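You operate a simulated robot arm through the tools that you are given. There is no shell and no other tool. Be economical: measure what you need, move in short steps, check, and stop when the job is done.

Carry out the task below with a simulated two-armed robot. There is one attempt and no reset: what you move stays moved.

TASK
Load the film roll on the blue hub and set the tension to RUN.
Fine: hold the hub still; brake slide off, roll fully down on the spindle, brake on again; harm nothing.

Only the result counts: the job must be done as asked and must still hold three seconds after the hand-in. Knocking over, shifting, dropping, spilling or breaking anything else fails it.

THE ROBOT
Two 7-joint arms with two-finger parallel grippers on one trunk, on a base that drives. Base frame: it is fixed to the floor where the robot stands at the start and does not move with it; the origin is under the middle of the robot, x ahead of it, y to its left, z up. Readings come in mm, rad, newtons and seconds.
The left shoulder is at the start at [70, 163, 1120], the right one opposite. With the tool pointing down near the work surface each hand reaches from about 100 to 660 mm from the robot's upright axis, wherever it stands, measured 20 degrees to its own side. Places, roughly: blue square-grip plug [1250, 0, 750]; green splitter box [1250, 0, 750]; purple tint knob [800, 100, 400]; red brake slide [500, -100, 800]; red on-off key [800, 0, 400]; teal store key [800, 0, 400]; white level knob [1400, -100, 800]; yellow dimmer slide [700, 100, 400]; yellow mute key [1400, -100, 800]; yellow tension knob [500, -100, 800]. Payload 3.43 kg a hand.
Tool frame (each hand has its own): the origin (TCP) lies between the finger pads and is the grasp point; the fingertips stand 34 mm ahead of it; z points along the fingers, y is the line along which they close. The gripper opens to 128 mm. The fingers are 24 mm wide and 12 mm thick; the gripper's body (48 by 130 mm) begins 96 mm behind the TCP.
Orientation is told as [roll, pitch, yaw] about the base's x, y, z axes, in that order, counted from this pose: with the fingers straight down and closing along the base's y, the tool's x points along the base's -x, its y along +y and its z along -z.

THE INTERFACE
- The arms move only by the tool arm_command. It takes "left_motion", "right_motion" or both (then of equal length, played together; a hand with none holds still); each is text: rows parted by semicolons, each of 7 numbers parted by spaces: the finger opening in mm, from 0 to 128, then the shift along the base's x, y, z in units of 250 mm (1.0 is 250 mm), then the turn, a rotation vector about the base's x, y, z in units of 45 degrees (1.0 is 45 degrees). In form: fingers dx dy dz rx ry rz; .... A call has 1 to 8 rows; each row is the pose to reach, as a shift and turn from the pose commanded when the call began. A call with a number of a shift or a turn outside -1 to 1 is refused whole. Each row takes 0.2 s and may step no farther than 50 mm and 0.15 rad from the row before; otherwise, or with a gripper value out of range, the whole call is refused. A pose out of reach is approached as far as the arm can. The call stops where the force on the tool passes 40 N (or 10 N more than at its start, if that is more) or the arm is blocked; 0.2 s more then pass. Each finger travels about 153 mm/s and halts on what it meets, pressing with about 23 N; the grip force reading is that of the motor and also rises with nothing between the fingers. The clock runs only during rows and for 0.2 s after the last one: add rows that repeat a pose to give the fingers time. The reply holds the time, the measured pose of the TCP, the force on the tool along the base axes, the opening and the grip force, in the units named above and with some noise, with the torque about the TCP (base axes, N m) and any sound that the robot's microphone picked up.
- Cameras (640 x 400 px; columns grow to the right, rows downward): "scene" is now at [135.5, -22.8, 1350.1]; the picture's right is [-0.27, -0.96, 0.00], its down [-0.55, 0.15, -0.82] and it looks along [0.79, -0.22, -0.57] (base axes); focal length 281 px, centre (320, 200). "left" rides on the left gripper at [76, 11, -160] in its tool frame; the picture's right is [-0.15, 0.99, 0.00], its down [-0.88, -0.13, -0.46] and it looks along [-0.45, -0.07, 0.89] (tool axes); focal length 234 px, centre (320, 200). "right" rides on the right gripper at [76, -11, -160] in its tool frame; the picture's right is [0.15, 0.99, 0.00], its down [-0.88, 0.13, -0.46] and it looks along [-0.45, 0.07, 0.89] (tool axes); focal length 234 px, centre (320, 200). There is no depth. A picture from a camera that has moved, and an enlarged one, comes with that camera's place and axes in the base frame and with its lens.
- snapshot(camera): a new picture of that camera. No time passes.
- move_column(by): slides the trunk up (or, below 0, down) by that many mm; the arms and the scene camera ride with it, the base frame stays. It gives what a move gives, with no picture.
- roll_base(legs): drives the robot by 1 to 6 legs, each [ahead, left, turn to the left] in mm, mm and rad, along the robot's own axes; the way and the turn of a leg run together, so that a leg with both is an arc; at most 1500 mm and 3.142 rad a leg. The arms and the cameras ride along, it lands a little off, and it stops where it bumps. It gives what a move gives.
- head_to(pan, tilt): turns the head with the scene camera to pan (to the left, within 1.501 rad either way) and tilt (down, from -0.506 to 1.204), counted from straight ahead of the robot. It gives what a move gives.
- enlarge(camera, box): a new picture of the part [left, top, right, bottom] of that camera's present view, enlarged. No time passes.
- job_done(): hands the job in; it is judged then, once.

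Go step by step. Nothing tells you exact positions but the pictures and the camera data: compare them with the known pose of the tool, close in by small moves and look again before you grip or let go. The budget is 120 turns and 100 pictures, counting those below and the enlarged ones. Unless the task says otherwise, let go and move clear before handing in, and close with one line.

The tools are called after "Emit:" as a command line: name --argument value ..., lists and objects as JSON in quotes. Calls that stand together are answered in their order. arm_command: Moves the arms, as the interface text tells. Its arguments: {"type":"object","properties":{"left_motion":{"type":"string"},"right_motion":{"type":"string"}},"required":[]} The other tools are called the same way: move_column (by) slides the trunk up or down; roll_base (legs) drives the base; head_to (pan, tilt) turns the head that bears the scene camera; snapshot (camera) takes a picture; enlarge (camera, box) takes an enlarged picture of a part of a camera's view; job_done () hands the job in.

At the start:

```text
time: 0.0
left_eef_pos: [545.3, 104.4, 1148.1]
left_tool_rot: [-0.001, -0.001, 0.002]
left_wrist_force: [0.0, -0.3, 0.4]
left_ft_torque: [-0.03, 0.01, 0.0]
left_grip_width: 128.0
left_grip_force: 0.0
right_eef_pos: [437.0, -285.2, 1186.2]
right_tool_rot: [-0.001, 0.001, 0.0]
right_wrist_force: [0.4, 0.3, -0.3]
right_ft_torque: [-0.02, -0.02, 0.02]
right_grip_width: 128.2
right_grip_force: 0.0
trunk travel left (down, up): [-600.0, 340.0]
robot x, y, heading: [-0.4, 2.6, -0.002]
head pan, tilt: [-0.274, 0.606]
```

scene: 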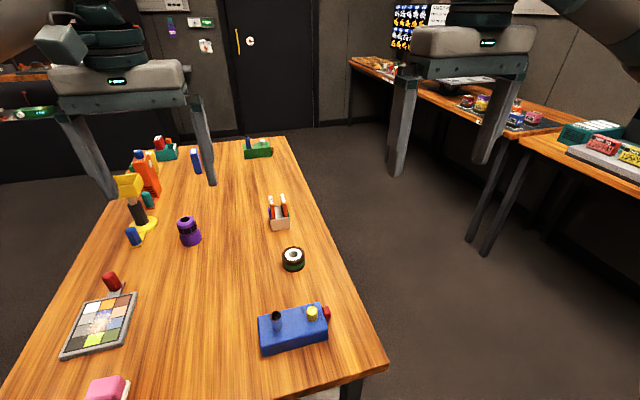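
right: 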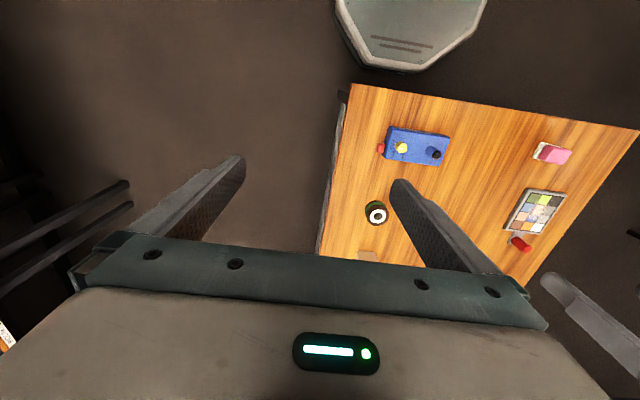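
left: 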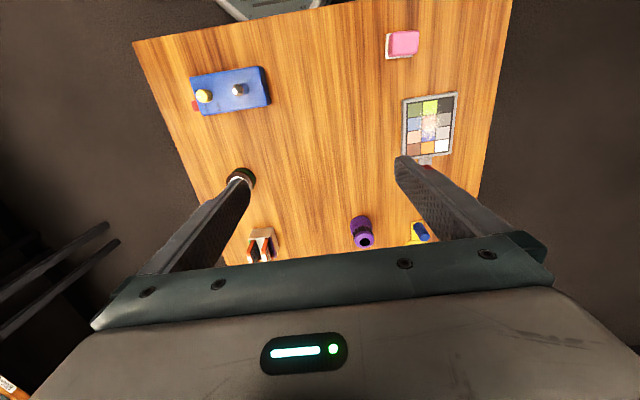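

I see the blue hub with a dark spindle, a yellow knob and a red slide, and the film roll (black with white) beyond it. I'll look closer.

Emit:
enlarge --camera "scene" --box '[230, 230, 350, 370]'

Emit:
enlarge --camera "right" --box '[350, 110, 470, 240]'

Emit:
enlarge --camera "left" --box '[170, 50, 290, 130]'

```text
2.86 times, centred on (290, 300) of scene
camera zoom: at [135.5, -22.8, 1350.1], right [-0.27, -0.96, 0.0], down [-0.55, 0.15, -0.82], along [0.79, -0.22, -0.57], focal length 803 px, centre (406, -86)
```

zoom: 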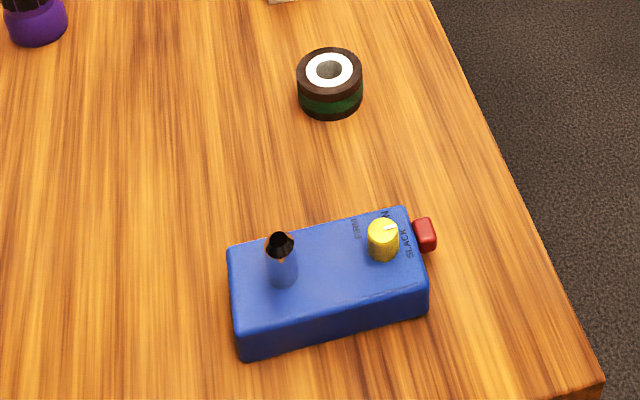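

```text
3.08 times, centred on (410, 175) of right
camera zoom: at [360.4, -297.0, 1346.8], right [-0.15, 0.99, 0.0], down [0.88, 0.13, 0.46], along [0.45, 0.07, -0.89], focal length 720 px, centre (43, 277)
```

zoom: 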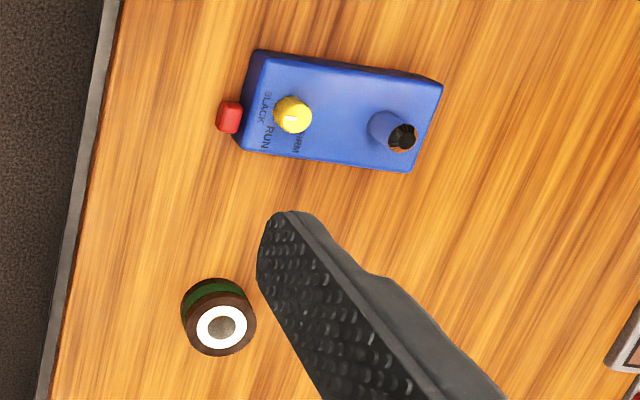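

```text
5.00 times, centred on (230, 90) of left
camera zoom: at [470.2, 116.7, 1307.5], right [0.14, 0.99, 0.0], down [0.88, -0.13, 0.46], along [0.45, -0.07, -0.89], focal length 1171 px, centre (770, 750)
```

zoom: 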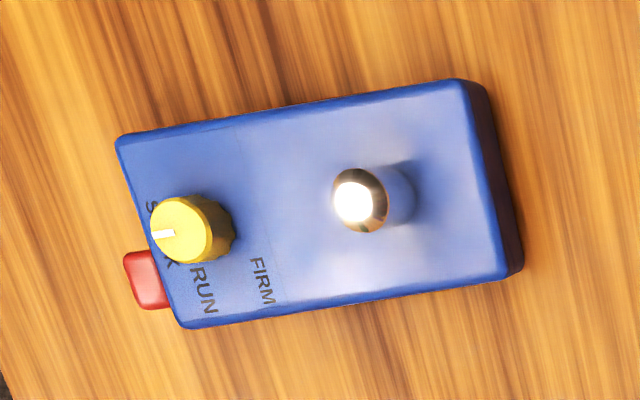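

The hub's spindle top is near (465, -27, 861), the brake near (476, -138, 815) and the roll near (656, -95, 800). I'll close the right fingers and lower the right hand to look closely at the knob and brake.

Emit:
arm_command --right_motion "90 0 0.05 -0.18 0 0 0; 60 0 0.1 -0.36 0 0 0; 30 0 0.15 -0.54 0 0 0; 0 0 0.2 -0.72 0 0 0; 0 0 0.2 -0.72 0 0 0"

Emit:
snapshot --camera "right"

```text
time: 1.2
left_eef_pos: [547.3, 104.5, 1147.6]
left_tool_rot: [0.0, 0.0, 0.002]
left_wrist_force: [0.6, 0.0, -0.1]
left_ft_torque: [0.03, 0.0, -0.04]
left_grip_width: 128.0
left_grip_force: 0.1
right_eef_pos: [435.6, -234.8, 1006.1]
right_tool_rot: [-0.001, -0.002, -0.001]
right_wrist_force: [-0.6, 0.6, 0.5]
right_ft_torque: [0.0, -0.03, 0.02]
right_grip_width: 0.1
right_grip_force: 23.3
trunk travel left (down, up): [-600.0, 340.0]
robot x, y, heading: [-1.4, 0.1, -0.002]
head pan, tilt: [-0.274, 0.606]
```

```text
93 pictures are left
camera right: at [359.4, -246.5, 1166.6], right [-0.15, 0.99, 0.0], down [0.88, 0.13, 0.46], along [0.45, 0.07, -0.89], focal length 234 px, centre (320, 200)
```

right: 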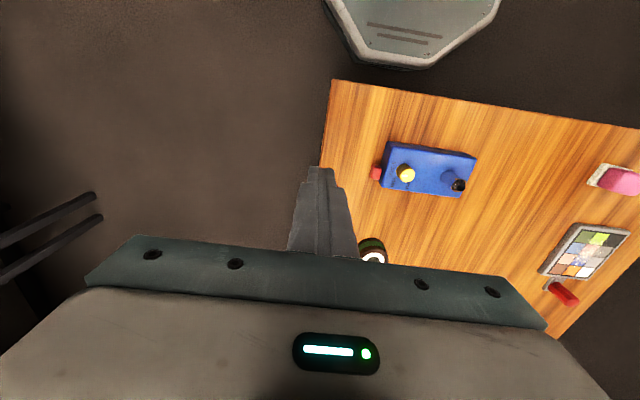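

Emit:
enlarge --camera "right" --box '[360, 130, 490, 210]'

Emit:
enlarge --camera "scene" --box '[250, 290, 340, 360]'

```text
4.92 times, centred on (425, 170) of right
camera zoom: at [359.4, -246.5, 1166.6], right [-0.15, 0.99, 0.0], down [0.88, 0.13, 0.46], along [0.45, 0.07, -0.89], focal length 1153 px, centre (-197, 348)
```

zoom: 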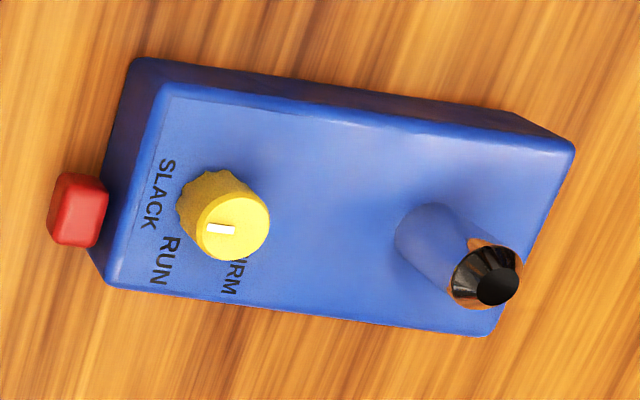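

```text
5.71 times, centred on (295, 325) of scene
camera zoom: at [134.7, -22.6, 1350.2], right [-0.27, -0.96, 0.0], down [-0.55, 0.15, -0.82], along [0.79, -0.22, -0.57], focal length 1606 px, centre (463, -514)
```

zoom: 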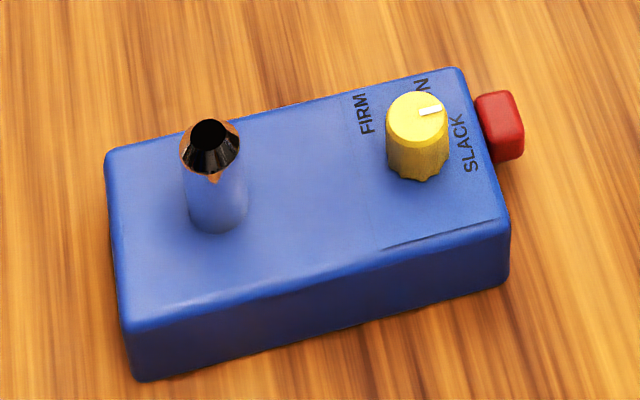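

The knob points near SLACK. I need to see the brake's end face, so I'll tilt the right hand and look from the side.

Emit:
arm_command --right_motion "0 0 -0.07 -0.06 0.16 0 0; 0 0 -0.14 -0.12 0.32 0 0; 0 0 -0.21 -0.18 0.48 0 0; 0 0 -0.28 -0.24 0.64 0 0; 0 0 -0.35 -0.3 0.8 0 0; 0 0 -0.42 -0.34 0.95 0 0; 0 0 -0.42 -0.34 0.95 0 0"

Emit:
snapshot --camera "right"

```text
time: 2.8
left_eef_pos: [546.5, 106.1, 1148.5]
left_tool_rot: [-0.001, -0.001, 0.001]
left_wrist_force: [-0.9, 0.2, -0.8]
left_ft_torque: [0.0, 0.02, 0.0]
left_grip_width: 127.5
left_grip_force: 0.0
right_eef_pos: [436.8, -340.2, 920.7]
right_tool_rot: [0.749, 0.002, 0.001]
right_wrist_force: [-0.3, -0.9, 0.3]
right_ft_torque: [-0.02, 0.03, 0.0]
right_grip_width: 0.4
right_grip_force: 23.3
trunk travel left (down, up): [-600.0, 340.0]
robot x, y, heading: [-2.7, -1.4, 0.001]
head pan, tilt: [-0.274, 0.606]
```

```text
90 pictures are left
camera right: at [360.5, -456.9, 1031.8], right [-0.15, 0.73, 0.67], down [0.88, -0.21, 0.42], along [0.45, 0.65, -0.61], focal length 234 px, centre (320, 200)
```

right: 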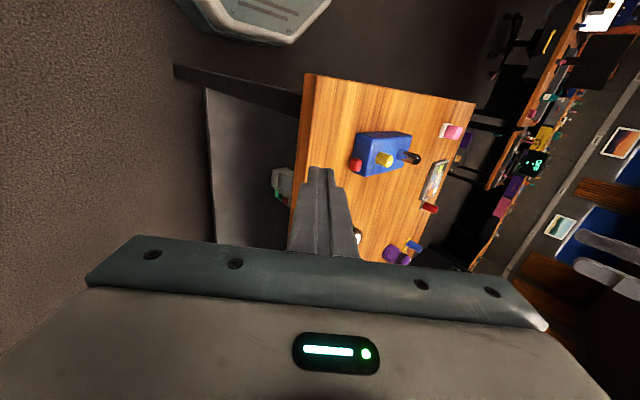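

Emit:
enlarge --camera "right" --box '[340, 120, 430, 185]'

```text
6.15 times, centred on (385, 152) of right
camera zoom: at [360.5, -456.9, 1031.8], right [-0.15, 0.73, 0.67], down [0.88, -0.21, 0.42], along [0.45, 0.65, -0.61], focal length 1441 px, centre (-80, 492)
```

zoom: 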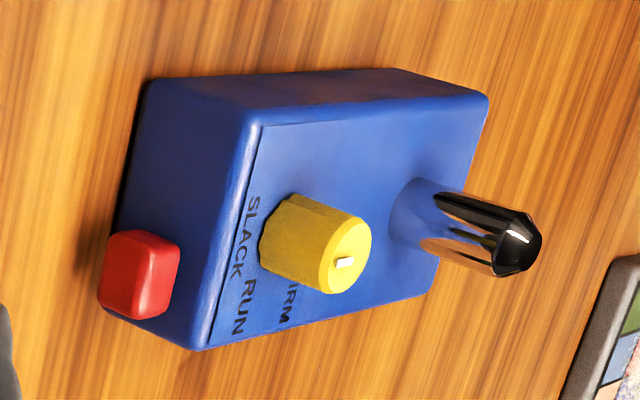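

The red slide sits at the +x end of the hub's -y face and probably slides along x. The hub itself is square to the axes, at x 430–496, y -124–8, top z 821. The roll is at the edge of the right arm's reach, so I'll raise the right hand and turn the base left about 0.4 rad to bring the right shoulder closer.

Emit:
arm_command --right_motion "0 0 0 0.16 -0.16 0 0; 0 0 0 0.32 -0.32 0 0; 0 0 0 0.48 -0.48 0 0; 0 0 0 0.62 -0.64 0 0; 0 0 0 0.7 -0.8 0 0; 0 0 0 0.7 -0.95 0 0; 0 0 0 0.7 -0.95 0 0"

Emit:
roll_base --legs '[[0, 0, 0.4]]'

Emit:
head_to --pan -0.6 --tilt 0.75

Emit:
snapshot --camera "scene"

```text
time: 4.4
left_eef_pos: [546.3, 104.1, 1147.6]
left_tool_rot: [0.001, 0.001, 0.002]
left_wrist_force: [-0.5, 0.2, -0.4]
left_ft_torque: [0.02, 0.0, -0.01]
left_grip_width: 128.2
left_grip_force: 0.1
right_eef_pos: [436.3, -340.9, 1094.9]
right_tool_rot: [0.001, -0.001, 0.001]
right_wrist_force: [-0.2, -0.1, -0.6]
right_ft_torque: [0.0, -0.01, -0.02]
right_grip_width: 0.0
right_grip_force: 22.7
trunk travel left (down, up): [-600.0, 340.0]
robot x, y, heading: [-0.3, 4.7, -0.001]
head pan, tilt: [-0.274, 0.606]
```

```text
time: 6.0
left_eef_pos: [462.4, 310.1, 1148.1]
left_tool_rot: [0.0, -0.001, 0.403]
left_wrist_force: [-0.8, -0.8, 0.0]
left_ft_torque: [0.02, 0.02, 0.0]
left_grip_width: 128.2
left_grip_force: 0.0
right_eef_pos: [534.0, -141.5, 1095.0]
right_tool_rot: [0.0, 0.001, 0.401]
right_wrist_force: [0.3, 0.5, -0.1]
right_ft_torque: [-0.03, 0.0, 0.0]
right_grip_width: 0.1
right_grip_force: 22.9
trunk travel left (down, up): [-600.0, 340.0]
robot x, y, heading: [-0.0, -0.9, 0.405]
head pan, tilt: [-0.274, 0.606]
```

```text
time: 6.8
left_eef_pos: [461.1, 311.0, 1147.8]
left_tool_rot: [0.0, -0.001, 0.404]
left_wrist_force: [0.7, -0.3, -0.1]
left_ft_torque: [-0.01, -0.01, 0.0]
left_grip_width: 128.1
left_grip_force: 0.1
right_eef_pos: [534.1, -142.4, 1094.9]
right_tool_rot: [-0.002, 0.0, 0.402]
right_wrist_force: [0.2, -0.3, 0.5]
right_ft_torque: [-0.01, 0.04, 0.0]
right_grip_width: 0.1
right_grip_force: 23.2
trunk travel left (down, up): [-600.0, 340.0]
robot x, y, heading: [0.6, 1.3, 0.397]
head pan, tilt: [-0.6, 0.75]
```

```text
88 pictures are left
camera scene: at [127.9, 4.4, 1337.8], right [-0.2, -0.98, 0.0], down [-0.67, 0.13, -0.73], along [0.72, -0.14, -0.68], focal length 281 px, centre (320, 200)
```

scene: 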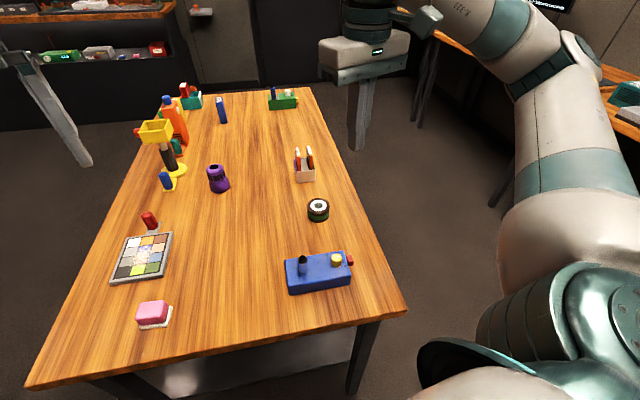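

The hub is clear to the left hand from the +y side. I'll turn the left hand to yaw 90° and tilt it so the fingers point along -y and slightly down, closing along x on the hub.

Emit:
arm_command --left_motion "128 0 -0.05 0 0 0 0.19; 128 0 -0.1 0 0 0 0.38; 128 0 -0.15 0 0 0 0.57; 128 0 -0.2 0 0 0 0.76; 128 0 -0.25 0 0 0 0.95"

Emit:
arm_command --left_motion "128 0 -0.05 -0.05 0 0 0.18; 128 0 -0.1 -0.1 0 0 0.36; 128 0 -0.15 -0.15 0 0 0.54; 128 0 -0.15 -0.15 0 0 0.54"

Emit:
arm_command --left_motion "128 0 0 -0.06 -0.18 0 0; 128 0 0 -0.12 -0.36 0 0; 128 0 0 -0.18 -0.54 0 0; 128 0 0 -0.24 -0.72 0 0; 128 0 0 -0.3 -0.9 0 0"

```text
time: 8.0
left_eef_pos: [461.0, 247.4, 1149.0]
left_tool_rot: [0.002, -0.002, 1.151]
left_wrist_force: [-0.4, -0.4, 0.1]
left_ft_torque: [0.0, 0.01, -0.02]
left_grip_width: 128.1
left_grip_force: 0.0
right_eef_pos: [535.0, -141.4, 1096.0]
right_tool_rot: [0.001, -0.001, 0.4]
right_wrist_force: [-0.9, 0.1, 0.3]
right_ft_torque: [0.02, 0.01, -0.02]
right_grip_width: 0.0
right_grip_force: 22.7
trunk travel left (down, up): [-600.0, 340.0]
robot x, y, heading: [1.3, -0.1, 0.407]
head pan, tilt: [-0.6, 0.75]
```

```text
time: 9.0
left_eef_pos: [461.4, 209.8, 1110.1]
left_tool_rot: [0.001, 0.002, 1.574]
left_wrist_force: [0.0, 1.1, 0.0]
left_ft_torque: [0.01, -0.01, 0.01]
left_grip_width: 127.8
left_grip_force: 0.1
right_eef_pos: [534.7, -142.3, 1096.6]
right_tool_rot: [0.0, 0.0, 0.4]
right_wrist_force: [0.4, -0.1, 0.5]
right_ft_torque: [0.0, -0.01, 0.01]
right_grip_width: 0.0
right_grip_force: 23.2
trunk travel left (down, up): [-600.0, 340.0]
robot x, y, heading: [0.8, -0.2, 0.403]
head pan, tilt: [-0.6, 0.75]
```

```text
time: 10.2
left_eef_pos: [462.4, 211.5, 1034.7]
left_tool_rot: [0.002, 0.711, 1.575]
left_wrist_force: [-0.2, -0.1, 0.3]
left_ft_torque: [-0.01, -0.01, -0.04]
left_grip_width: 127.9
left_grip_force: 0.2
right_eef_pos: [534.4, -141.0, 1096.8]
right_tool_rot: [0.001, 0.0, 0.402]
right_wrist_force: [0.3, 0.2, -0.8]
right_ft_torque: [-0.01, 0.0, 0.0]
right_grip_width: 0.0
right_grip_force: 23.4
trunk travel left (down, up): [-600.0, 340.0]
robot x, y, heading: [-0.0, 0.2, 0.4]
head pan, tilt: [-0.6, 0.75]
```

Emit:
arm_command --left_motion "128 0 -0.1 -0.13 -0.15 0 0; 128 0 -0.2 -0.26 -0.3 0 0; 128 0 -0.3 -0.4 -0.43 0 0; 128 0 -0.4 -0.54 -0.43 0 0; 128 0 -0.5 -0.66 -0.43 0 0; 128 0 -0.5 -0.66 -0.43 0 0"

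Emit:
snapshot --camera "left"

Emit:
snapshot --camera "scene"

```text
time: 11.6
left_eef_pos: [460.1, 83.8, 870.0]
left_tool_rot: [0.003, 1.048, 1.575]
left_wrist_force: [0.0, 0.2, -0.2]
left_ft_torque: [0.0, -0.01, -0.03]
left_grip_width: 128.2
left_grip_force: 0.0
right_eef_pos: [535.0, -140.6, 1096.6]
right_tool_rot: [-0.001, 0.0, 0.402]
right_wrist_force: [0.3, 0.2, -0.3]
right_ft_torque: [0.0, -0.01, -0.02]
right_grip_width: 0.0
right_grip_force: 22.9
trunk travel left (down, up): [-600.0, 340.0]
robot x, y, heading: [-0.1, 3.4, 0.403]
head pan, tilt: [-0.6, 0.75]
```

```text
87 pictures are left
camera left: at [450.5, 183.6, 1014.8], right [-0.99, 0.07, -0.12], down [0.13, 0.84, -0.53], along [0.07, -0.54, -0.84], focal length 234 px, centre (320, 200)
```

left: 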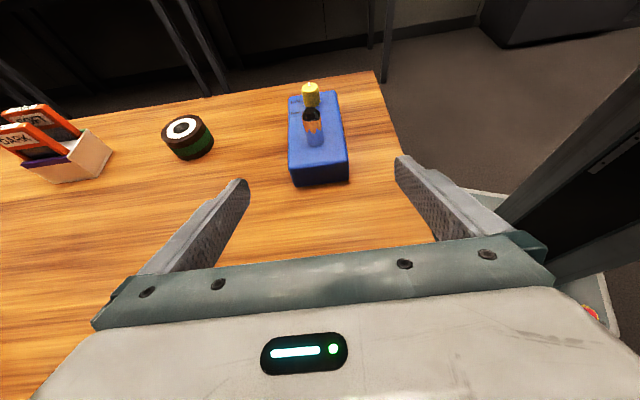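

```text
86 pictures are left
camera scene: at [127.6, 4.8, 1337.8], right [-0.2, -0.98, 0.0], down [-0.67, 0.13, -0.73], along [0.72, -0.14, -0.68], focal length 281 px, centre (320, 200)
```

scene: 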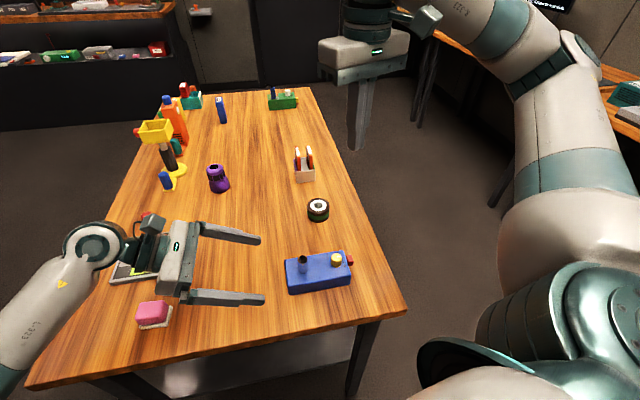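

Emit:
enlarge --camera "left" --box '[270, 75, 370, 195]'

Emit:
enlarge --camera "scene" --box '[275, 240, 365, 300]'

```text
3.33 times, centred on (320, 135) of left
camera zoom: at [450.5, 183.6, 1014.8], right [-0.99, 0.07, -0.12], down [0.13, 0.84, -0.53], along [0.07, -0.54, -0.84], focal length 781 px, centre (320, 417)
```

zoom: 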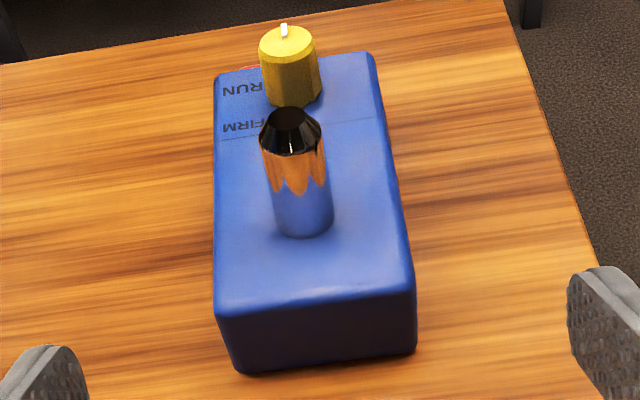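

```text
6.67 times, centred on (320, 270) of scene
camera zoom: at [127.6, 4.8, 1337.8], right [-0.2, -0.98, 0.0], down [-0.67, 0.13, -0.73], along [0.72, -0.14, -0.68], focal length 1874 px, centre (320, -267)
```

zoom: 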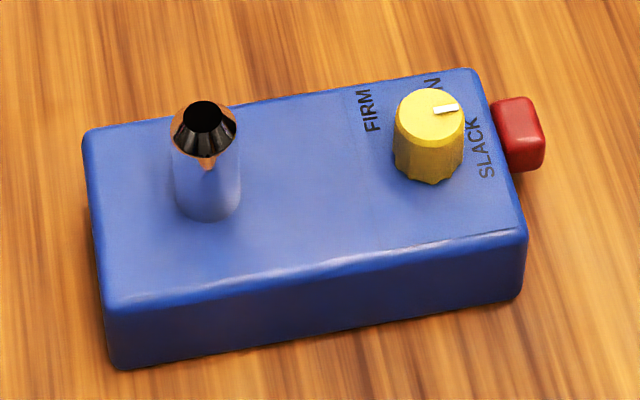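

Hub centre comes out at x≈465. I'll slide the open left fingers around its +y end without touching, and check the centring.

Emit:
arm_command --left_motion "128 0.02 -0.1 -0.06 0 0 0; 128 0.02 -0.2 -0.12 0 0 0; 128 0.02 -0.3 -0.18 0 0 0; 110 0.02 -0.316 -0.19 0 0 0; 90 0.02 -0.316 -0.19 0 0 0"

Emit:
enlarge --camera "left" --box '[220, 80, 420, 240]'

Emit:
enlarge --camera "scene" --box '[255, 225, 365, 305]'

```text
time: 12.8
left_eef_pos: [466.6, 5.6, 823.8]
left_tool_rot: [0.006, 1.042, 1.577]
left_wrist_force: [0.2, 0.6, 0.5]
left_ft_torque: [0.03, 0.02, 0.03]
left_grip_width: 90.1
left_grip_force: 0.0
right_eef_pos: [533.2, -142.3, 1096.2]
right_tool_rot: [0.0, 0.0, 0.402]
right_wrist_force: [0.4, 0.5, -0.4]
right_ft_torque: [-0.02, 0.02, 0.01]
right_grip_width: 0.0
right_grip_force: 22.9
trunk travel left (down, up): [-600.0, 340.0]
robot x, y, heading: [-2.7, -1.8, 0.404]
head pan, tilt: [-0.6, 0.75]
```

```text
2.50 times, centred on (320, 160) of left
camera zoom: at [455.5, 106.1, 968.9], right [-0.99, 0.07, -0.12], down [0.13, 0.84, -0.53], along [0.07, -0.54, -0.84], focal length 585 px, centre (320, 300)
```

zoom: 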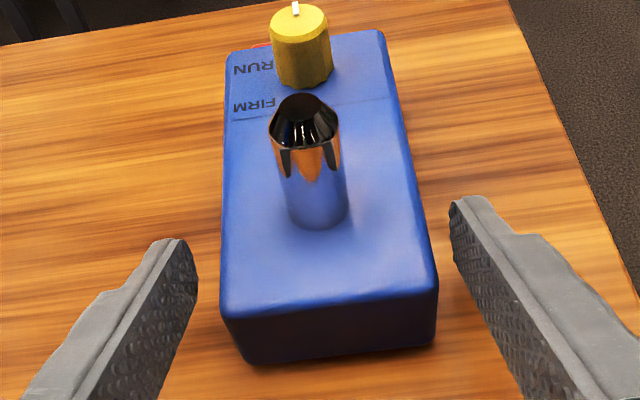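

```text
5.00 times, centred on (310, 265) of scene
camera zoom: at [127.9, 4.3, 1337.7], right [-0.2, -0.98, 0.0], down [-0.67, 0.13, -0.73], along [0.72, -0.14, -0.68], focal length 1405 px, centre (370, -125)
```

zoom: 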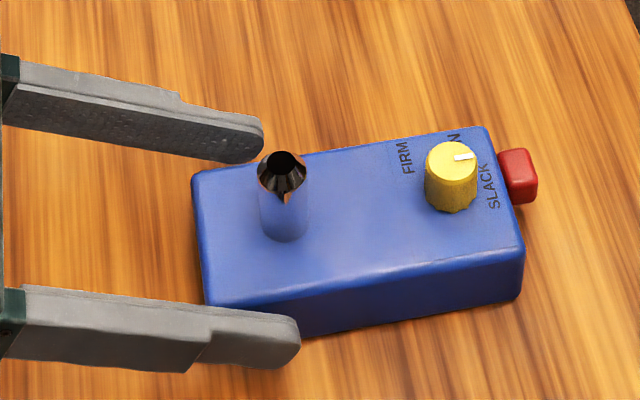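

Emit:
arm_command --left_motion "80 0.002 0 0 0 0 0; 72 0.002 0 0 0 0 0; 72 0.002 0 0 0 0 0"

Emit:
enlarge --camera "left" --box '[250, 120, 400, 214]'

```text
time: 13.6
left_eef_pos: [466.7, 6.3, 824.2]
left_tool_rot: [0.005, 1.044, 1.578]
left_wrist_force: [-0.3, -0.3, 0.3]
left_ft_torque: [0.03, -0.01, 0.0]
left_grip_width: 71.9
left_grip_force: 0.4
right_eef_pos: [533.9, -142.3, 1095.1]
right_tool_rot: [-0.001, 0.0, 0.401]
right_wrist_force: [0.9, 0.2, -0.9]
right_ft_torque: [0.0, -0.01, 0.0]
right_grip_width: 0.3
right_grip_force: 23.0
trunk travel left (down, up): [-600.0, 340.0]
robot x, y, heading: [-0.4, 1.2, 0.402]
head pan, tilt: [-0.6, 0.75]
```

```text
4.26 times, centred on (325, 167) of left
camera zoom: at [455.8, 106.7, 968.8], right [-0.99, 0.07, -0.12], down [0.13, 0.84, -0.53], along [0.07, -0.54, -0.84], focal length 996 px, centre (299, 340)
```

zoom: 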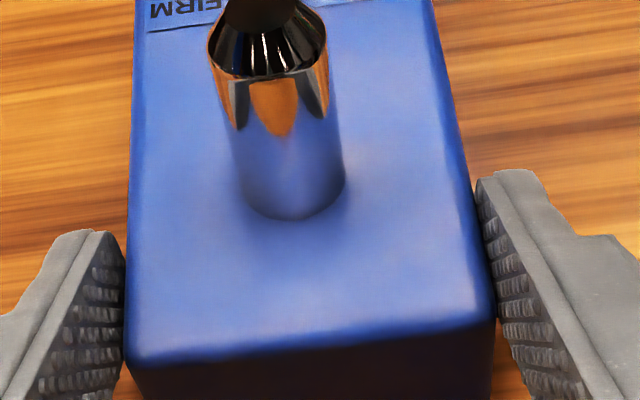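

The gaps are even, so I'll close on the hub.

Emit:
arm_command --left_motion "66 0 0 0 0 0 0; 60 0 0 0 0 0 0; 50 0 0 0 0 0 0; 40 0 0 0 0 0 0"

Emit:
enlarge --camera "scene" --box '[255, 225, 365, 305]'

```text
time: 14.6
left_eef_pos: [468.1, 7.7, 822.7]
left_tool_rot: [0.005, 1.044, 1.578]
left_wrist_force: [-0.5, 0.4, 0.2]
left_ft_torque: [0.02, -0.08, 0.0]
left_grip_width: 69.3
left_grip_force: 23.4
right_eef_pos: [534.0, -141.6, 1095.5]
right_tool_rot: [0.0, 0.002, 0.401]
right_wrist_force: [0.3, 0.3, 0.5]
right_ft_torque: [-0.01, -0.02, 0.0]
right_grip_width: 0.1
right_grip_force: 23.0
trunk travel left (down, up): [-600.0, 340.0]
robot x, y, heading: [-0.6, -0.5, 0.403]
head pan, tilt: [-0.6, 0.75]
```

```text
5.00 times, centred on (310, 265) of scene
camera zoom: at [127.9, 4.4, 1337.7], right [-0.2, -0.98, 0.0], down [-0.67, 0.13, -0.73], along [0.72, -0.14, -0.68], focal length 1405 px, centre (370, -125)
```

zoom: 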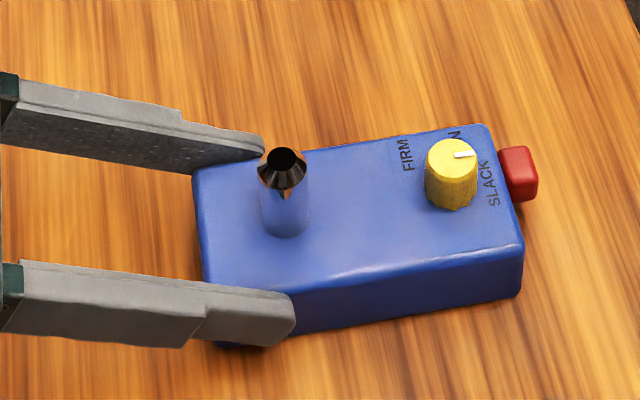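

The hub is held. Now I'll straighten the right hand and lower it near the brake to see it close up.

Emit:
arm_command --right_motion "0 0.0 0 -0.16 0 0 -0.13; 0 0.02 0 -0.32 0 0 -0.26; 0 0.024 -0.016 -0.48 0 0 -0.39; 0 0.024 -0.016 -0.64 0 0 -0.511; 0 0.024 -0.016 -0.66 0 0 -0.511"

Emit:
snapshot --camera "right"

Emit:
enlarge --camera "right" --box '[280, 60, 400, 140]'

```text
time: 15.8
left_eef_pos: [466.4, 7.3, 823.1]
left_tool_rot: [0.007, 1.044, 1.579]
left_wrist_force: [-0.3, 0.8, -0.6]
left_ft_torque: [-0.01, 0.0, -0.04]
left_grip_width: 69.3
left_grip_force: 23.0
right_eef_pos: [540.7, -146.3, 930.6]
right_tool_rot: [-0.003, -0.001, 0.0]
right_wrist_force: [1.2, -0.2, 0.8]
right_ft_torque: [-0.02, -0.01, -0.01]
right_grip_width: 0.1
right_grip_force: 23.5
trunk travel left (down, up): [-600.0, 340.0]
robot x, y, heading: [-0.5, -0.4, 0.398]
head pan, tilt: [-0.6, 0.75]
```

```text
79 pictures are left
camera right: at [464.8, -157.5, 1091.5], right [-0.15, 0.99, 0.0], down [0.88, 0.13, 0.46], along [0.45, 0.07, -0.89], focal length 234 px, centre (320, 200)
```

right: 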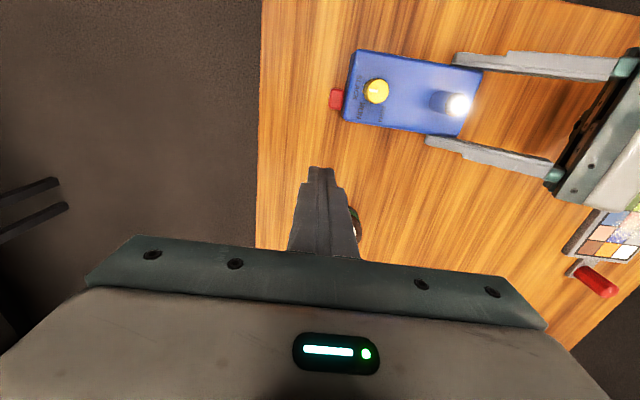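

```text
5.00 times, centred on (340, 100) of right
camera zoom: at [464.8, -157.5, 1091.5], right [-0.15, 0.99, 0.0], down [0.88, 0.13, 0.46], along [0.45, 0.07, -0.89], focal length 1171 px, centre (220, 700)
```

zoom: 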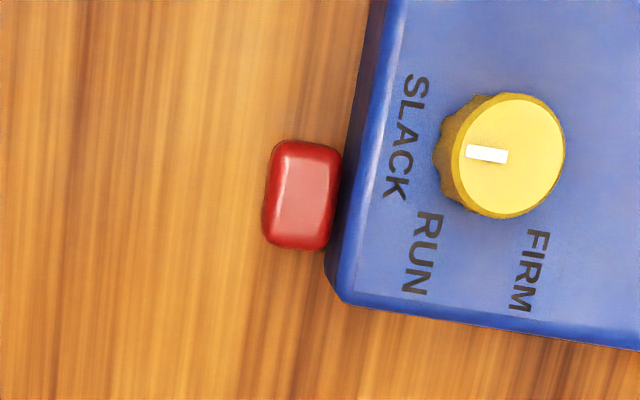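

The brake block spans about x 470–492, y -144 to -124, and the knob points at SLACK. I'll bring the closed right fingertips down just beyond the block's +x face.

Emit:
arm_command --right_motion "0 -0.03 0.02 -0.16 0 0 0; 0 -0.084 0.02 -0.3 0 0 0; 0 -0.084 0.02 -0.386 0 0 0; 0 -0.084 0.02 -0.386 0 0 0"

Emit:
enlarge --camera "right" --box '[260, 40, 400, 200]'

Emit:
enlarge --camera "scene" --box '[275, 225, 385, 305]'

```text
time: 16.8
left_eef_pos: [467.2, 6.7, 822.9]
left_tool_rot: [0.007, 1.044, 1.58]
left_wrist_force: [-0.9, -0.4, -0.2]
left_ft_torque: [-0.04, 0.04, -0.01]
left_grip_width: 69.7
left_grip_force: 23.1
right_eef_pos: [520.0, -140.7, 833.9]
right_tool_rot: [0.002, 0.001, 0.001]
right_wrist_force: [0.8, -0.4, 0.2]
right_ft_torque: [-0.01, -0.02, -0.01]
right_grip_width: 0.0
right_grip_force: 23.4
trunk travel left (down, up): [-600.0, 340.0]
robot x, y, heading: [2.1, 1.7, 0.402]
head pan, tilt: [-0.6, 0.75]
```

```text
2.50 times, centred on (330, 120) of right
camera zoom: at [443.9, -152.6, 994.5], right [-0.15, 0.99, 0.0], down [0.88, 0.13, 0.46], along [0.45, 0.07, -0.89], focal length 585 px, centre (295, 400)
```

zoom: 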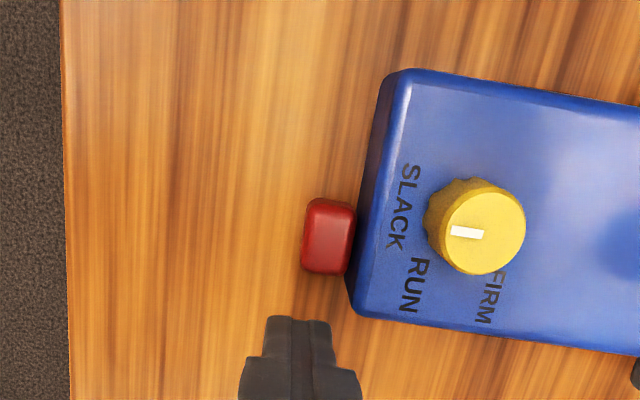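

```text
5.00 times, centred on (330, 265) of scene
camera zoom: at [127.8, 4.4, 1337.7], right [-0.2, -0.98, 0.0], down [-0.67, 0.13, -0.73], along [0.72, -0.14, -0.68], focal length 1405 px, centre (270, -125)
```

zoom: 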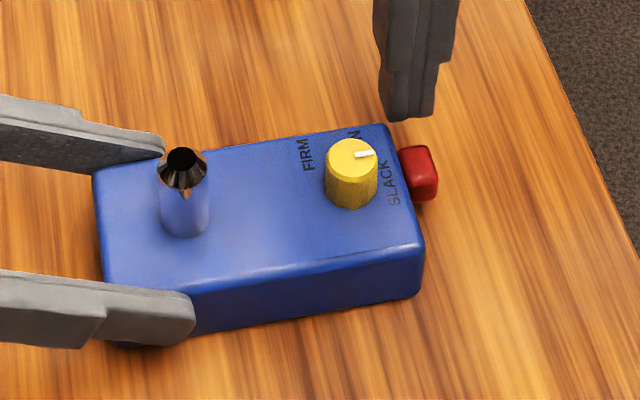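

Emit:
arm_command --right_motion "0 -0.04 0 0 0 0 0; 0 -0.06 0 0 0 0 0; 0 -0.076 0 0 0 0 0; 0 -0.09 0 0 0 0 0"

Emit:
enlarge --camera "right" --box '[260, 40, 400, 200]'

```text
time: 17.8
left_eef_pos: [467.0, 6.6, 823.0]
left_tool_rot: [0.005, 1.044, 1.578]
left_wrist_force: [-0.1, -0.6, 0.0]
left_ft_torque: [0.0, 0.05, -0.05]
left_grip_width: 69.6
left_grip_force: 22.8
right_eef_pos: [496.3, -140.9, 834.6]
right_tool_rot: [-0.001, 0.0, 0.001]
right_wrist_force: [0.8, 0.5, 0.0]
right_ft_torque: [0.01, -0.01, 0.01]
right_grip_width: 0.3
right_grip_force: 22.8
trunk travel left (down, up): [-600.0, 340.0]
robot x, y, heading: [2.2, 0.3, 0.404]
head pan, tilt: [-0.6, 0.75]
```

```text
2.50 times, centred on (330, 120) of right
camera zoom: at [420.8, -152.8, 995.0], right [-0.15, 0.99, 0.0], down [0.88, 0.13, 0.46], along [0.45, 0.07, -0.89], focal length 585 px, centre (295, 400)
```

zoom: 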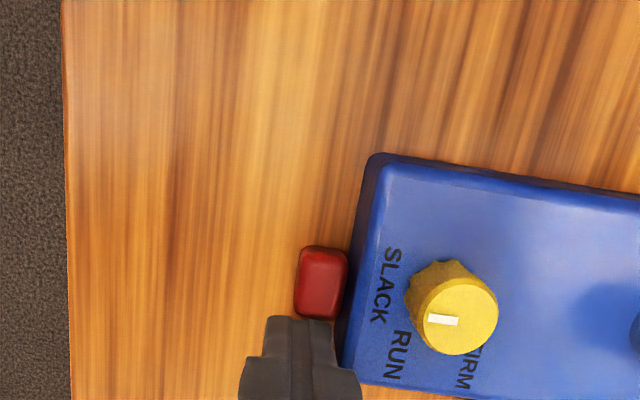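

Emit:
arm_command --right_motion "0 -0.012 0 0 0 0 0; 0 -0.024 0 0 0 0 0; 0 -0.036 0 0 0 0 0; 0 -0.048 0 0 0 0 0"

Emit:
enlarge --camera "right" --box '[260, 60, 400, 220]'

```text
time: 18.8
left_eef_pos: [467.1, 5.9, 823.3]
left_tool_rot: [0.005, 1.044, 1.577]
left_wrist_force: [-0.6, 0.3, 0.9]
left_ft_torque: [-0.06, 0.03, -0.04]
left_grip_width: 69.2
left_grip_force: 23.0
right_eef_pos: [485.3, -141.6, 834.0]
right_tool_rot: [0.0, -0.001, 0.003]
right_wrist_force: [-0.1, -0.6, 0.3]
right_ft_torque: [0.0, 0.0, 0.01]
right_grip_width: 0.1
right_grip_force: 22.8
trunk travel left (down, up): [-600.0, 340.0]
robot x, y, heading: [-2.4, -0.7, 0.399]
head pan, tilt: [-0.6, 0.75]
```

```text
2.50 times, centred on (330, 140) of right
camera zoom: at [409.2, -153.1, 995.0], right [-0.15, 0.99, 0.0], down [0.88, 0.13, 0.46], along [0.45, 0.07, -0.89], focal length 585 px, centre (295, 350)
```

zoom: 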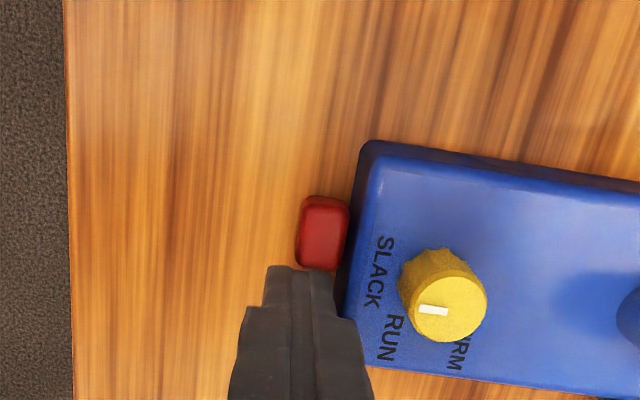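

The slide moves freely in -x. I'll keep going.

Emit:
arm_command --right_motion "0 -0.012 0 0 0 0 0; 0 -0.024 0 0 0 0 0; 0 -0.036 0 0 0 0 0; 0 -0.044 0 0 0 0 0"

Emit:
enlarge --camera "right" --box '[260, 60, 400, 220]'

```text
time: 19.8
left_eef_pos: [467.5, 7.2, 823.7]
left_tool_rot: [0.006, 1.042, 1.579]
left_wrist_force: [-1.0, 0.9, -0.1]
left_ft_torque: [-0.01, -0.02, -0.23]
left_grip_width: 69.7
left_grip_force: 22.8
right_eef_pos: [474.3, -141.1, 834.6]
right_tool_rot: [0.001, 0.0, 0.001]
right_wrist_force: [0.5, -0.5, -0.6]
right_ft_torque: [-0.02, -0.08, 0.02]
right_grip_width: 0.0
right_grip_force: 23.0
trunk travel left (down, up): [-600.0, 340.0]
robot x, y, heading: [0.7, 0.6, 0.401]
head pan, tilt: [-0.6, 0.75]
```

```text
2.50 times, centred on (330, 140) of right
camera zoom: at [398.2, -153.1, 995.0], right [-0.15, 0.99, 0.0], down [0.88, 0.13, 0.46], along [0.45, 0.07, -0.89], focal length 585 px, centre (295, 350)
```

zoom: 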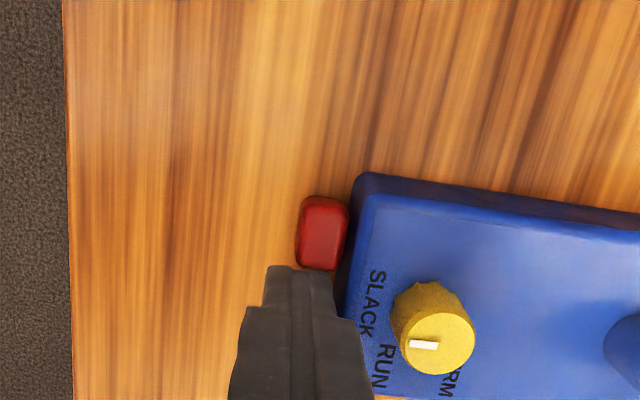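

Emit:
arm_command --right_motion "0 -0.004 0 0 0 0 0; 0 -0.008 0 0 0 0 0"

Emit:
enlarge --camera "right" --box '[260, 60, 400, 220]'

```text
time: 20.4
left_eef_pos: [466.5, 6.0, 822.6]
left_tool_rot: [0.005, 1.043, 1.577]
left_wrist_force: [-4.2, 3.3, 0.6]
left_ft_torque: [-0.02, 0.01, -0.75]
left_grip_width: 69.5
left_grip_force: 23.1
right_eef_pos: [472.9, -140.8, 834.9]
right_tool_rot: [0.0, -0.001, 0.0]
right_wrist_force: [5.3, -1.8, -0.7]
right_ft_torque: [-0.03, -0.13, 0.02]
right_grip_width: 0.0
right_grip_force: 23.3
trunk travel left (down, up): [-600.0, 340.0]
robot x, y, heading: [1.8, -0.0, 0.406]
head pan, tilt: [-0.6, 0.75]
```

```text
2.50 times, centred on (330, 140) of right
camera zoom: at [396.6, -153.0, 995.0], right [-0.15, 0.99, 0.0], down [0.88, 0.13, 0.46], along [0.45, 0.07, -0.89], focal length 585 px, centre (295, 350)
```

zoom: 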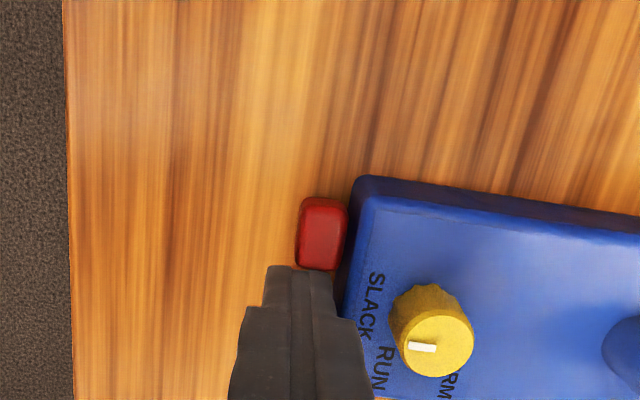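

The slide has reached its end stop (5 N). I'll back off, raise, and head toward the roll, opening the fingers.

Emit:
arm_command --right_motion "0 0.06 0 0 0 0 0; 0 0.12 0 0.1 0 0 0; 0 0.2 0 0.28 0 0 0; 30 0.34 0.04 0.4 0 0 0; 60 0.5 0.1 0.48 0 0 0; 90 0.6 0.16 0.48 0 0 0; 90 0.6 0.18 0.48 0 0 0"

Emit:
snapshot --camera "right"

Emit:
snapshot --camera "scene"

```text
time: 22.0
left_eef_pos: [467.3, 7.2, 823.9]
left_tool_rot: [0.007, 1.043, 1.578]
left_wrist_force: [-1.2, 0.5, -0.8]
left_ft_torque: [-0.03, 0.03, 0.02]
left_grip_width: 69.7
left_grip_force: 23.1
right_eef_pos: [621.6, -95.8, 953.4]
right_tool_rot: [0.002, 0.0, -0.002]
right_wrist_force: [-1.0, -0.3, 1.2]
right_ft_torque: [0.01, 0.02, 0.02]
right_grip_width: 89.8
right_grip_force: 0.0
trunk travel left (down, up): [-600.0, 340.0]
robot x, y, heading: [0.5, 0.7, 0.404]
head pan, tilt: [-0.6, 0.75]
```

```text
71 pictures are left
camera right: at [546.2, -107.5, 1114.3], right [-0.15, 0.99, 0.0], down [0.88, 0.13, 0.46], along [0.45, 0.07, -0.89], focal length 234 px, centre (320, 200)
```

right: 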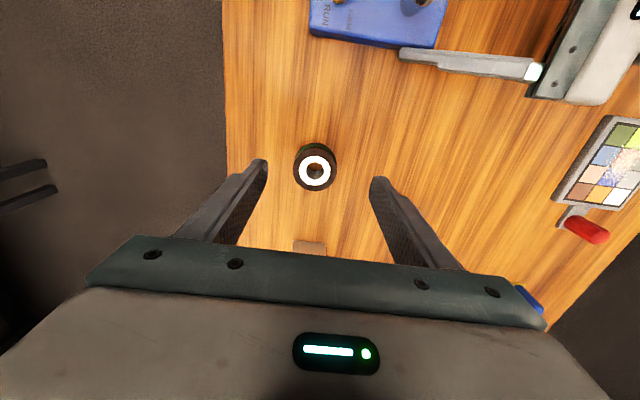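

```text
70 pictures are left
camera scene: at [127.8, 4.4, 1337.7], right [-0.2, -0.98, 0.0], down [-0.67, 0.13, -0.73], along [0.72, -0.14, -0.68], focal length 281 px, centre (320, 200)
```

scene: 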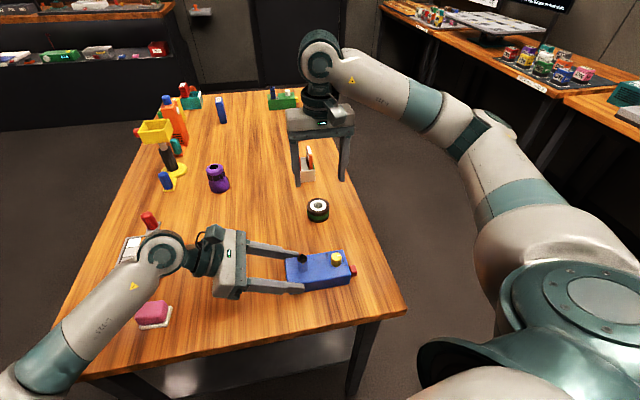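

Emit:
enlarge --camera "right" --box '[280, 130, 360, 200]'

Emit:
enlarge --camera "scene" --box '[290, 190, 350, 230]'

```text
5.71 times, centred on (320, 165) of right
camera zoom: at [546.2, -107.5, 1114.3], right [-0.15, 0.99, 0.0], down [0.88, 0.13, 0.46], along [0.45, 0.07, -0.89], focal length 1338 px, centre (320, 400)
```

zoom: 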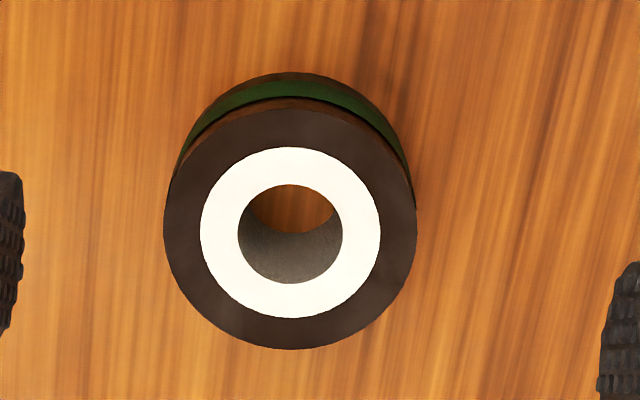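

```text
10.00 times, centred on (320, 210) of scene
camera zoom: at [127.8, 4.4, 1337.7], right [-0.2, -0.98, 0.0], down [-0.67, 0.13, -0.73], along [0.72, -0.14, -0.68], focal length 2811 px, centre (320, 100)
```

zoom: 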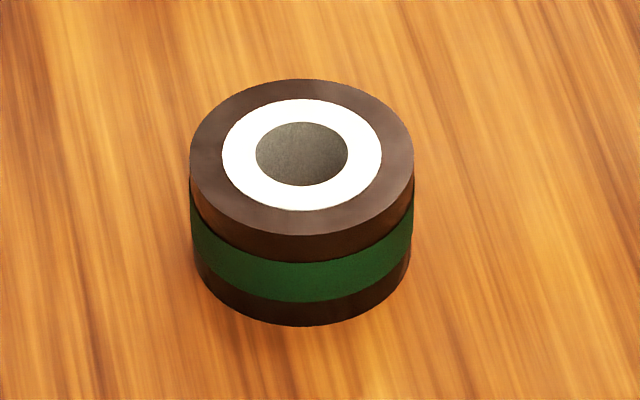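

The roll is at about (651, -98), 57 mm across with a 24 mm hole. I'll centre over it and descend partway to check.

Emit:
arm_command --right_motion "90 0.06 -0.004 -0.1 0 0 0; 90 0.118 -0.008 -0.22 0 0 0; 90 0.118 -0.008 -0.334 0 0 0; 90 0.118 -0.008 -0.334 0 0 0"

Emit:
enlarge --camera "right" --box '[240, 120, 400, 260]'

Emit:
enlarge --camera "scene" --box '[270, 170, 370, 230]'

```text
time: 23.0
left_eef_pos: [466.1, 6.2, 822.7]
left_tool_rot: [0.005, 1.044, 1.577]
left_wrist_force: [-0.3, 0.4, 0.2]
left_ft_torque: [-0.04, -0.02, 0.03]
left_grip_width: 69.5
left_grip_force: 23.0
right_eef_pos: [652.3, -98.1, 871.7]
right_tool_rot: [0.001, 0.0, 0.0]
right_wrist_force: [0.4, 0.2, -1.1]
right_ft_torque: [-0.01, -0.02, -0.03]
right_grip_width: 90.2
right_grip_force: 0.0
trunk travel left (down, up): [-600.0, 340.0]
robot x, y, heading: [0.6, -0.1, 0.401]
head pan, tilt: [-0.6, 0.75]
```

```text
2.86 times, centred on (320, 190) of right
camera zoom: at [575.6, -110.6, 1030.7], right [-0.15, 0.99, 0.0], down [0.88, 0.13, 0.46], along [0.45, 0.07, -0.89], focal length 669 px, centre (320, 229)
```

zoom: 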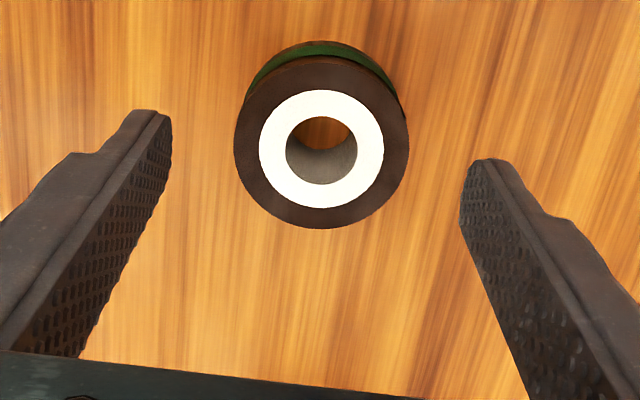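

```text
6.40 times, centred on (320, 200) of scene
camera zoom: at [127.9, 4.5, 1337.7], right [-0.2, -0.98, 0.0], down [-0.67, 0.13, -0.73], along [0.72, -0.14, -0.68], focal length 1799 px, centre (320, 200)
```

zoom: 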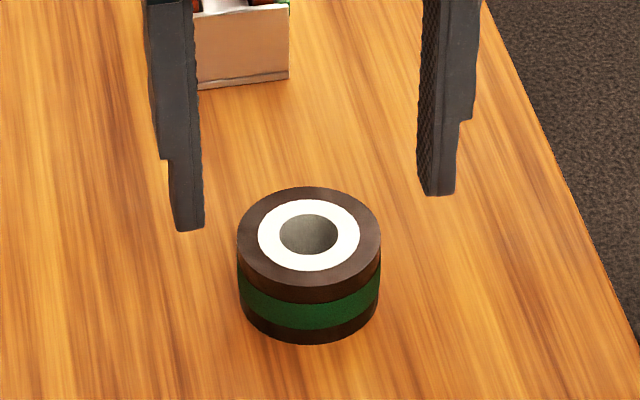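

Centred. I'll descend and grip.

Emit:
arm_command --right_motion "90 0.002 0 -0.09 0 0 0; 90 0.002 0 -0.171 0 0 0; 90 0.002 0 -0.171 0 0 0"

Emit:
enlarge --camera "scene" --box '[270, 170, 370, 230]'

Emit:
enlarge --camera "right" --box '[240, 120, 400, 260]'

```text
time: 23.8
left_eef_pos: [467.7, 6.6, 822.8]
left_tool_rot: [0.005, 1.046, 1.579]
left_wrist_force: [-0.4, 0.3, 0.5]
left_ft_torque: [-0.03, 0.01, 0.03]
left_grip_width: 69.5
left_grip_force: 23.4
right_eef_pos: [651.6, -99.2, 828.1]
right_tool_rot: [0.0, 0.001, 0.001]
right_wrist_force: [-0.5, 0.5, 0.8]
right_ft_torque: [-0.01, -0.01, 0.02]
right_grip_width: 90.0
right_grip_force: 0.1
trunk travel left (down, up): [-600.0, 340.0]
robot x, y, heading: [-1.8, -2.0, 0.403]
head pan, tilt: [-0.6, 0.75]
```

```text
6.40 times, centred on (320, 200) of scene
camera zoom: at [127.9, 4.4, 1337.7], right [-0.2, -0.98, 0.0], down [-0.67, 0.13, -0.73], along [0.72, -0.14, -0.68], focal length 1799 px, centre (320, 200)
```

zoom: 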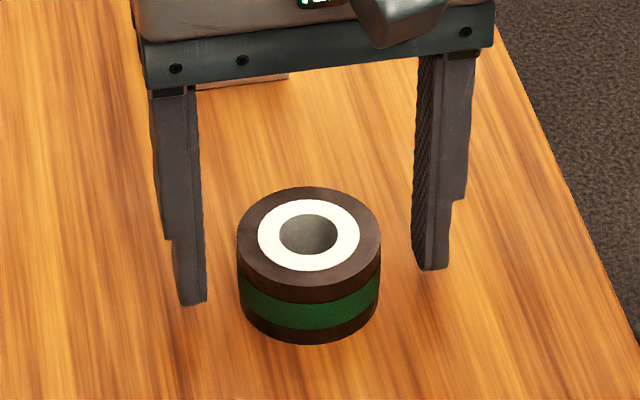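

```text
2.86 times, centred on (320, 190) of right
camera zoom: at [575.6, -110.1, 988.4], right [-0.15, 0.99, 0.0], down [0.88, 0.13, 0.46], along [0.45, 0.07, -0.89], focal length 669 px, centre (320, 229)
```

zoom: 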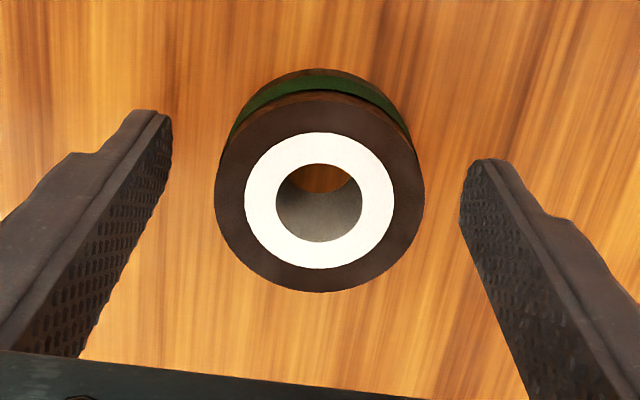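

Emit:
arm_command --right_motion "70 0 0 0 0 0 0; 62 0 0 0 0 0 0; 54 0 0 0 0 0 0; 40 0 0 0 0 0 0; 30 0 0 0 0 0 0"

Emit:
enlarge --camera "right" --box '[240, 120, 400, 260]'

```text
time: 25.0
left_eef_pos: [467.2, 5.9, 823.8]
left_tool_rot: [0.006, 1.044, 1.578]
left_wrist_force: [-1.0, 0.6, -0.1]
left_ft_torque: [0.0, -0.03, -0.03]
left_grip_width: 69.2
left_grip_force: 23.0
right_eef_pos: [653.1, -98.4, 827.2]
right_tool_rot: [-0.001, 0.0, 0.0]
right_wrist_force: [-0.1, -1.3, -0.4]
right_ft_torque: [-0.02, 0.02, 0.03]
right_grip_width: 58.7
right_grip_force: 22.7
trunk travel left (down, up): [-600.0, 340.0]
robot x, y, heading: [2.4, 5.9, 0.402]
head pan, tilt: [-0.6, 0.75]
```

```text
2.86 times, centred on (320, 190) of right
camera zoom: at [575.5, -110.0, 988.6], right [-0.15, 0.99, 0.0], down [0.88, 0.13, 0.46], along [0.45, 0.07, -0.89], focal length 669 px, centre (320, 229)
```

zoom: 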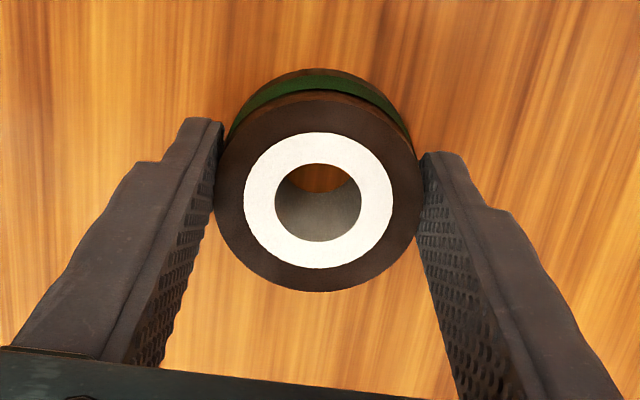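

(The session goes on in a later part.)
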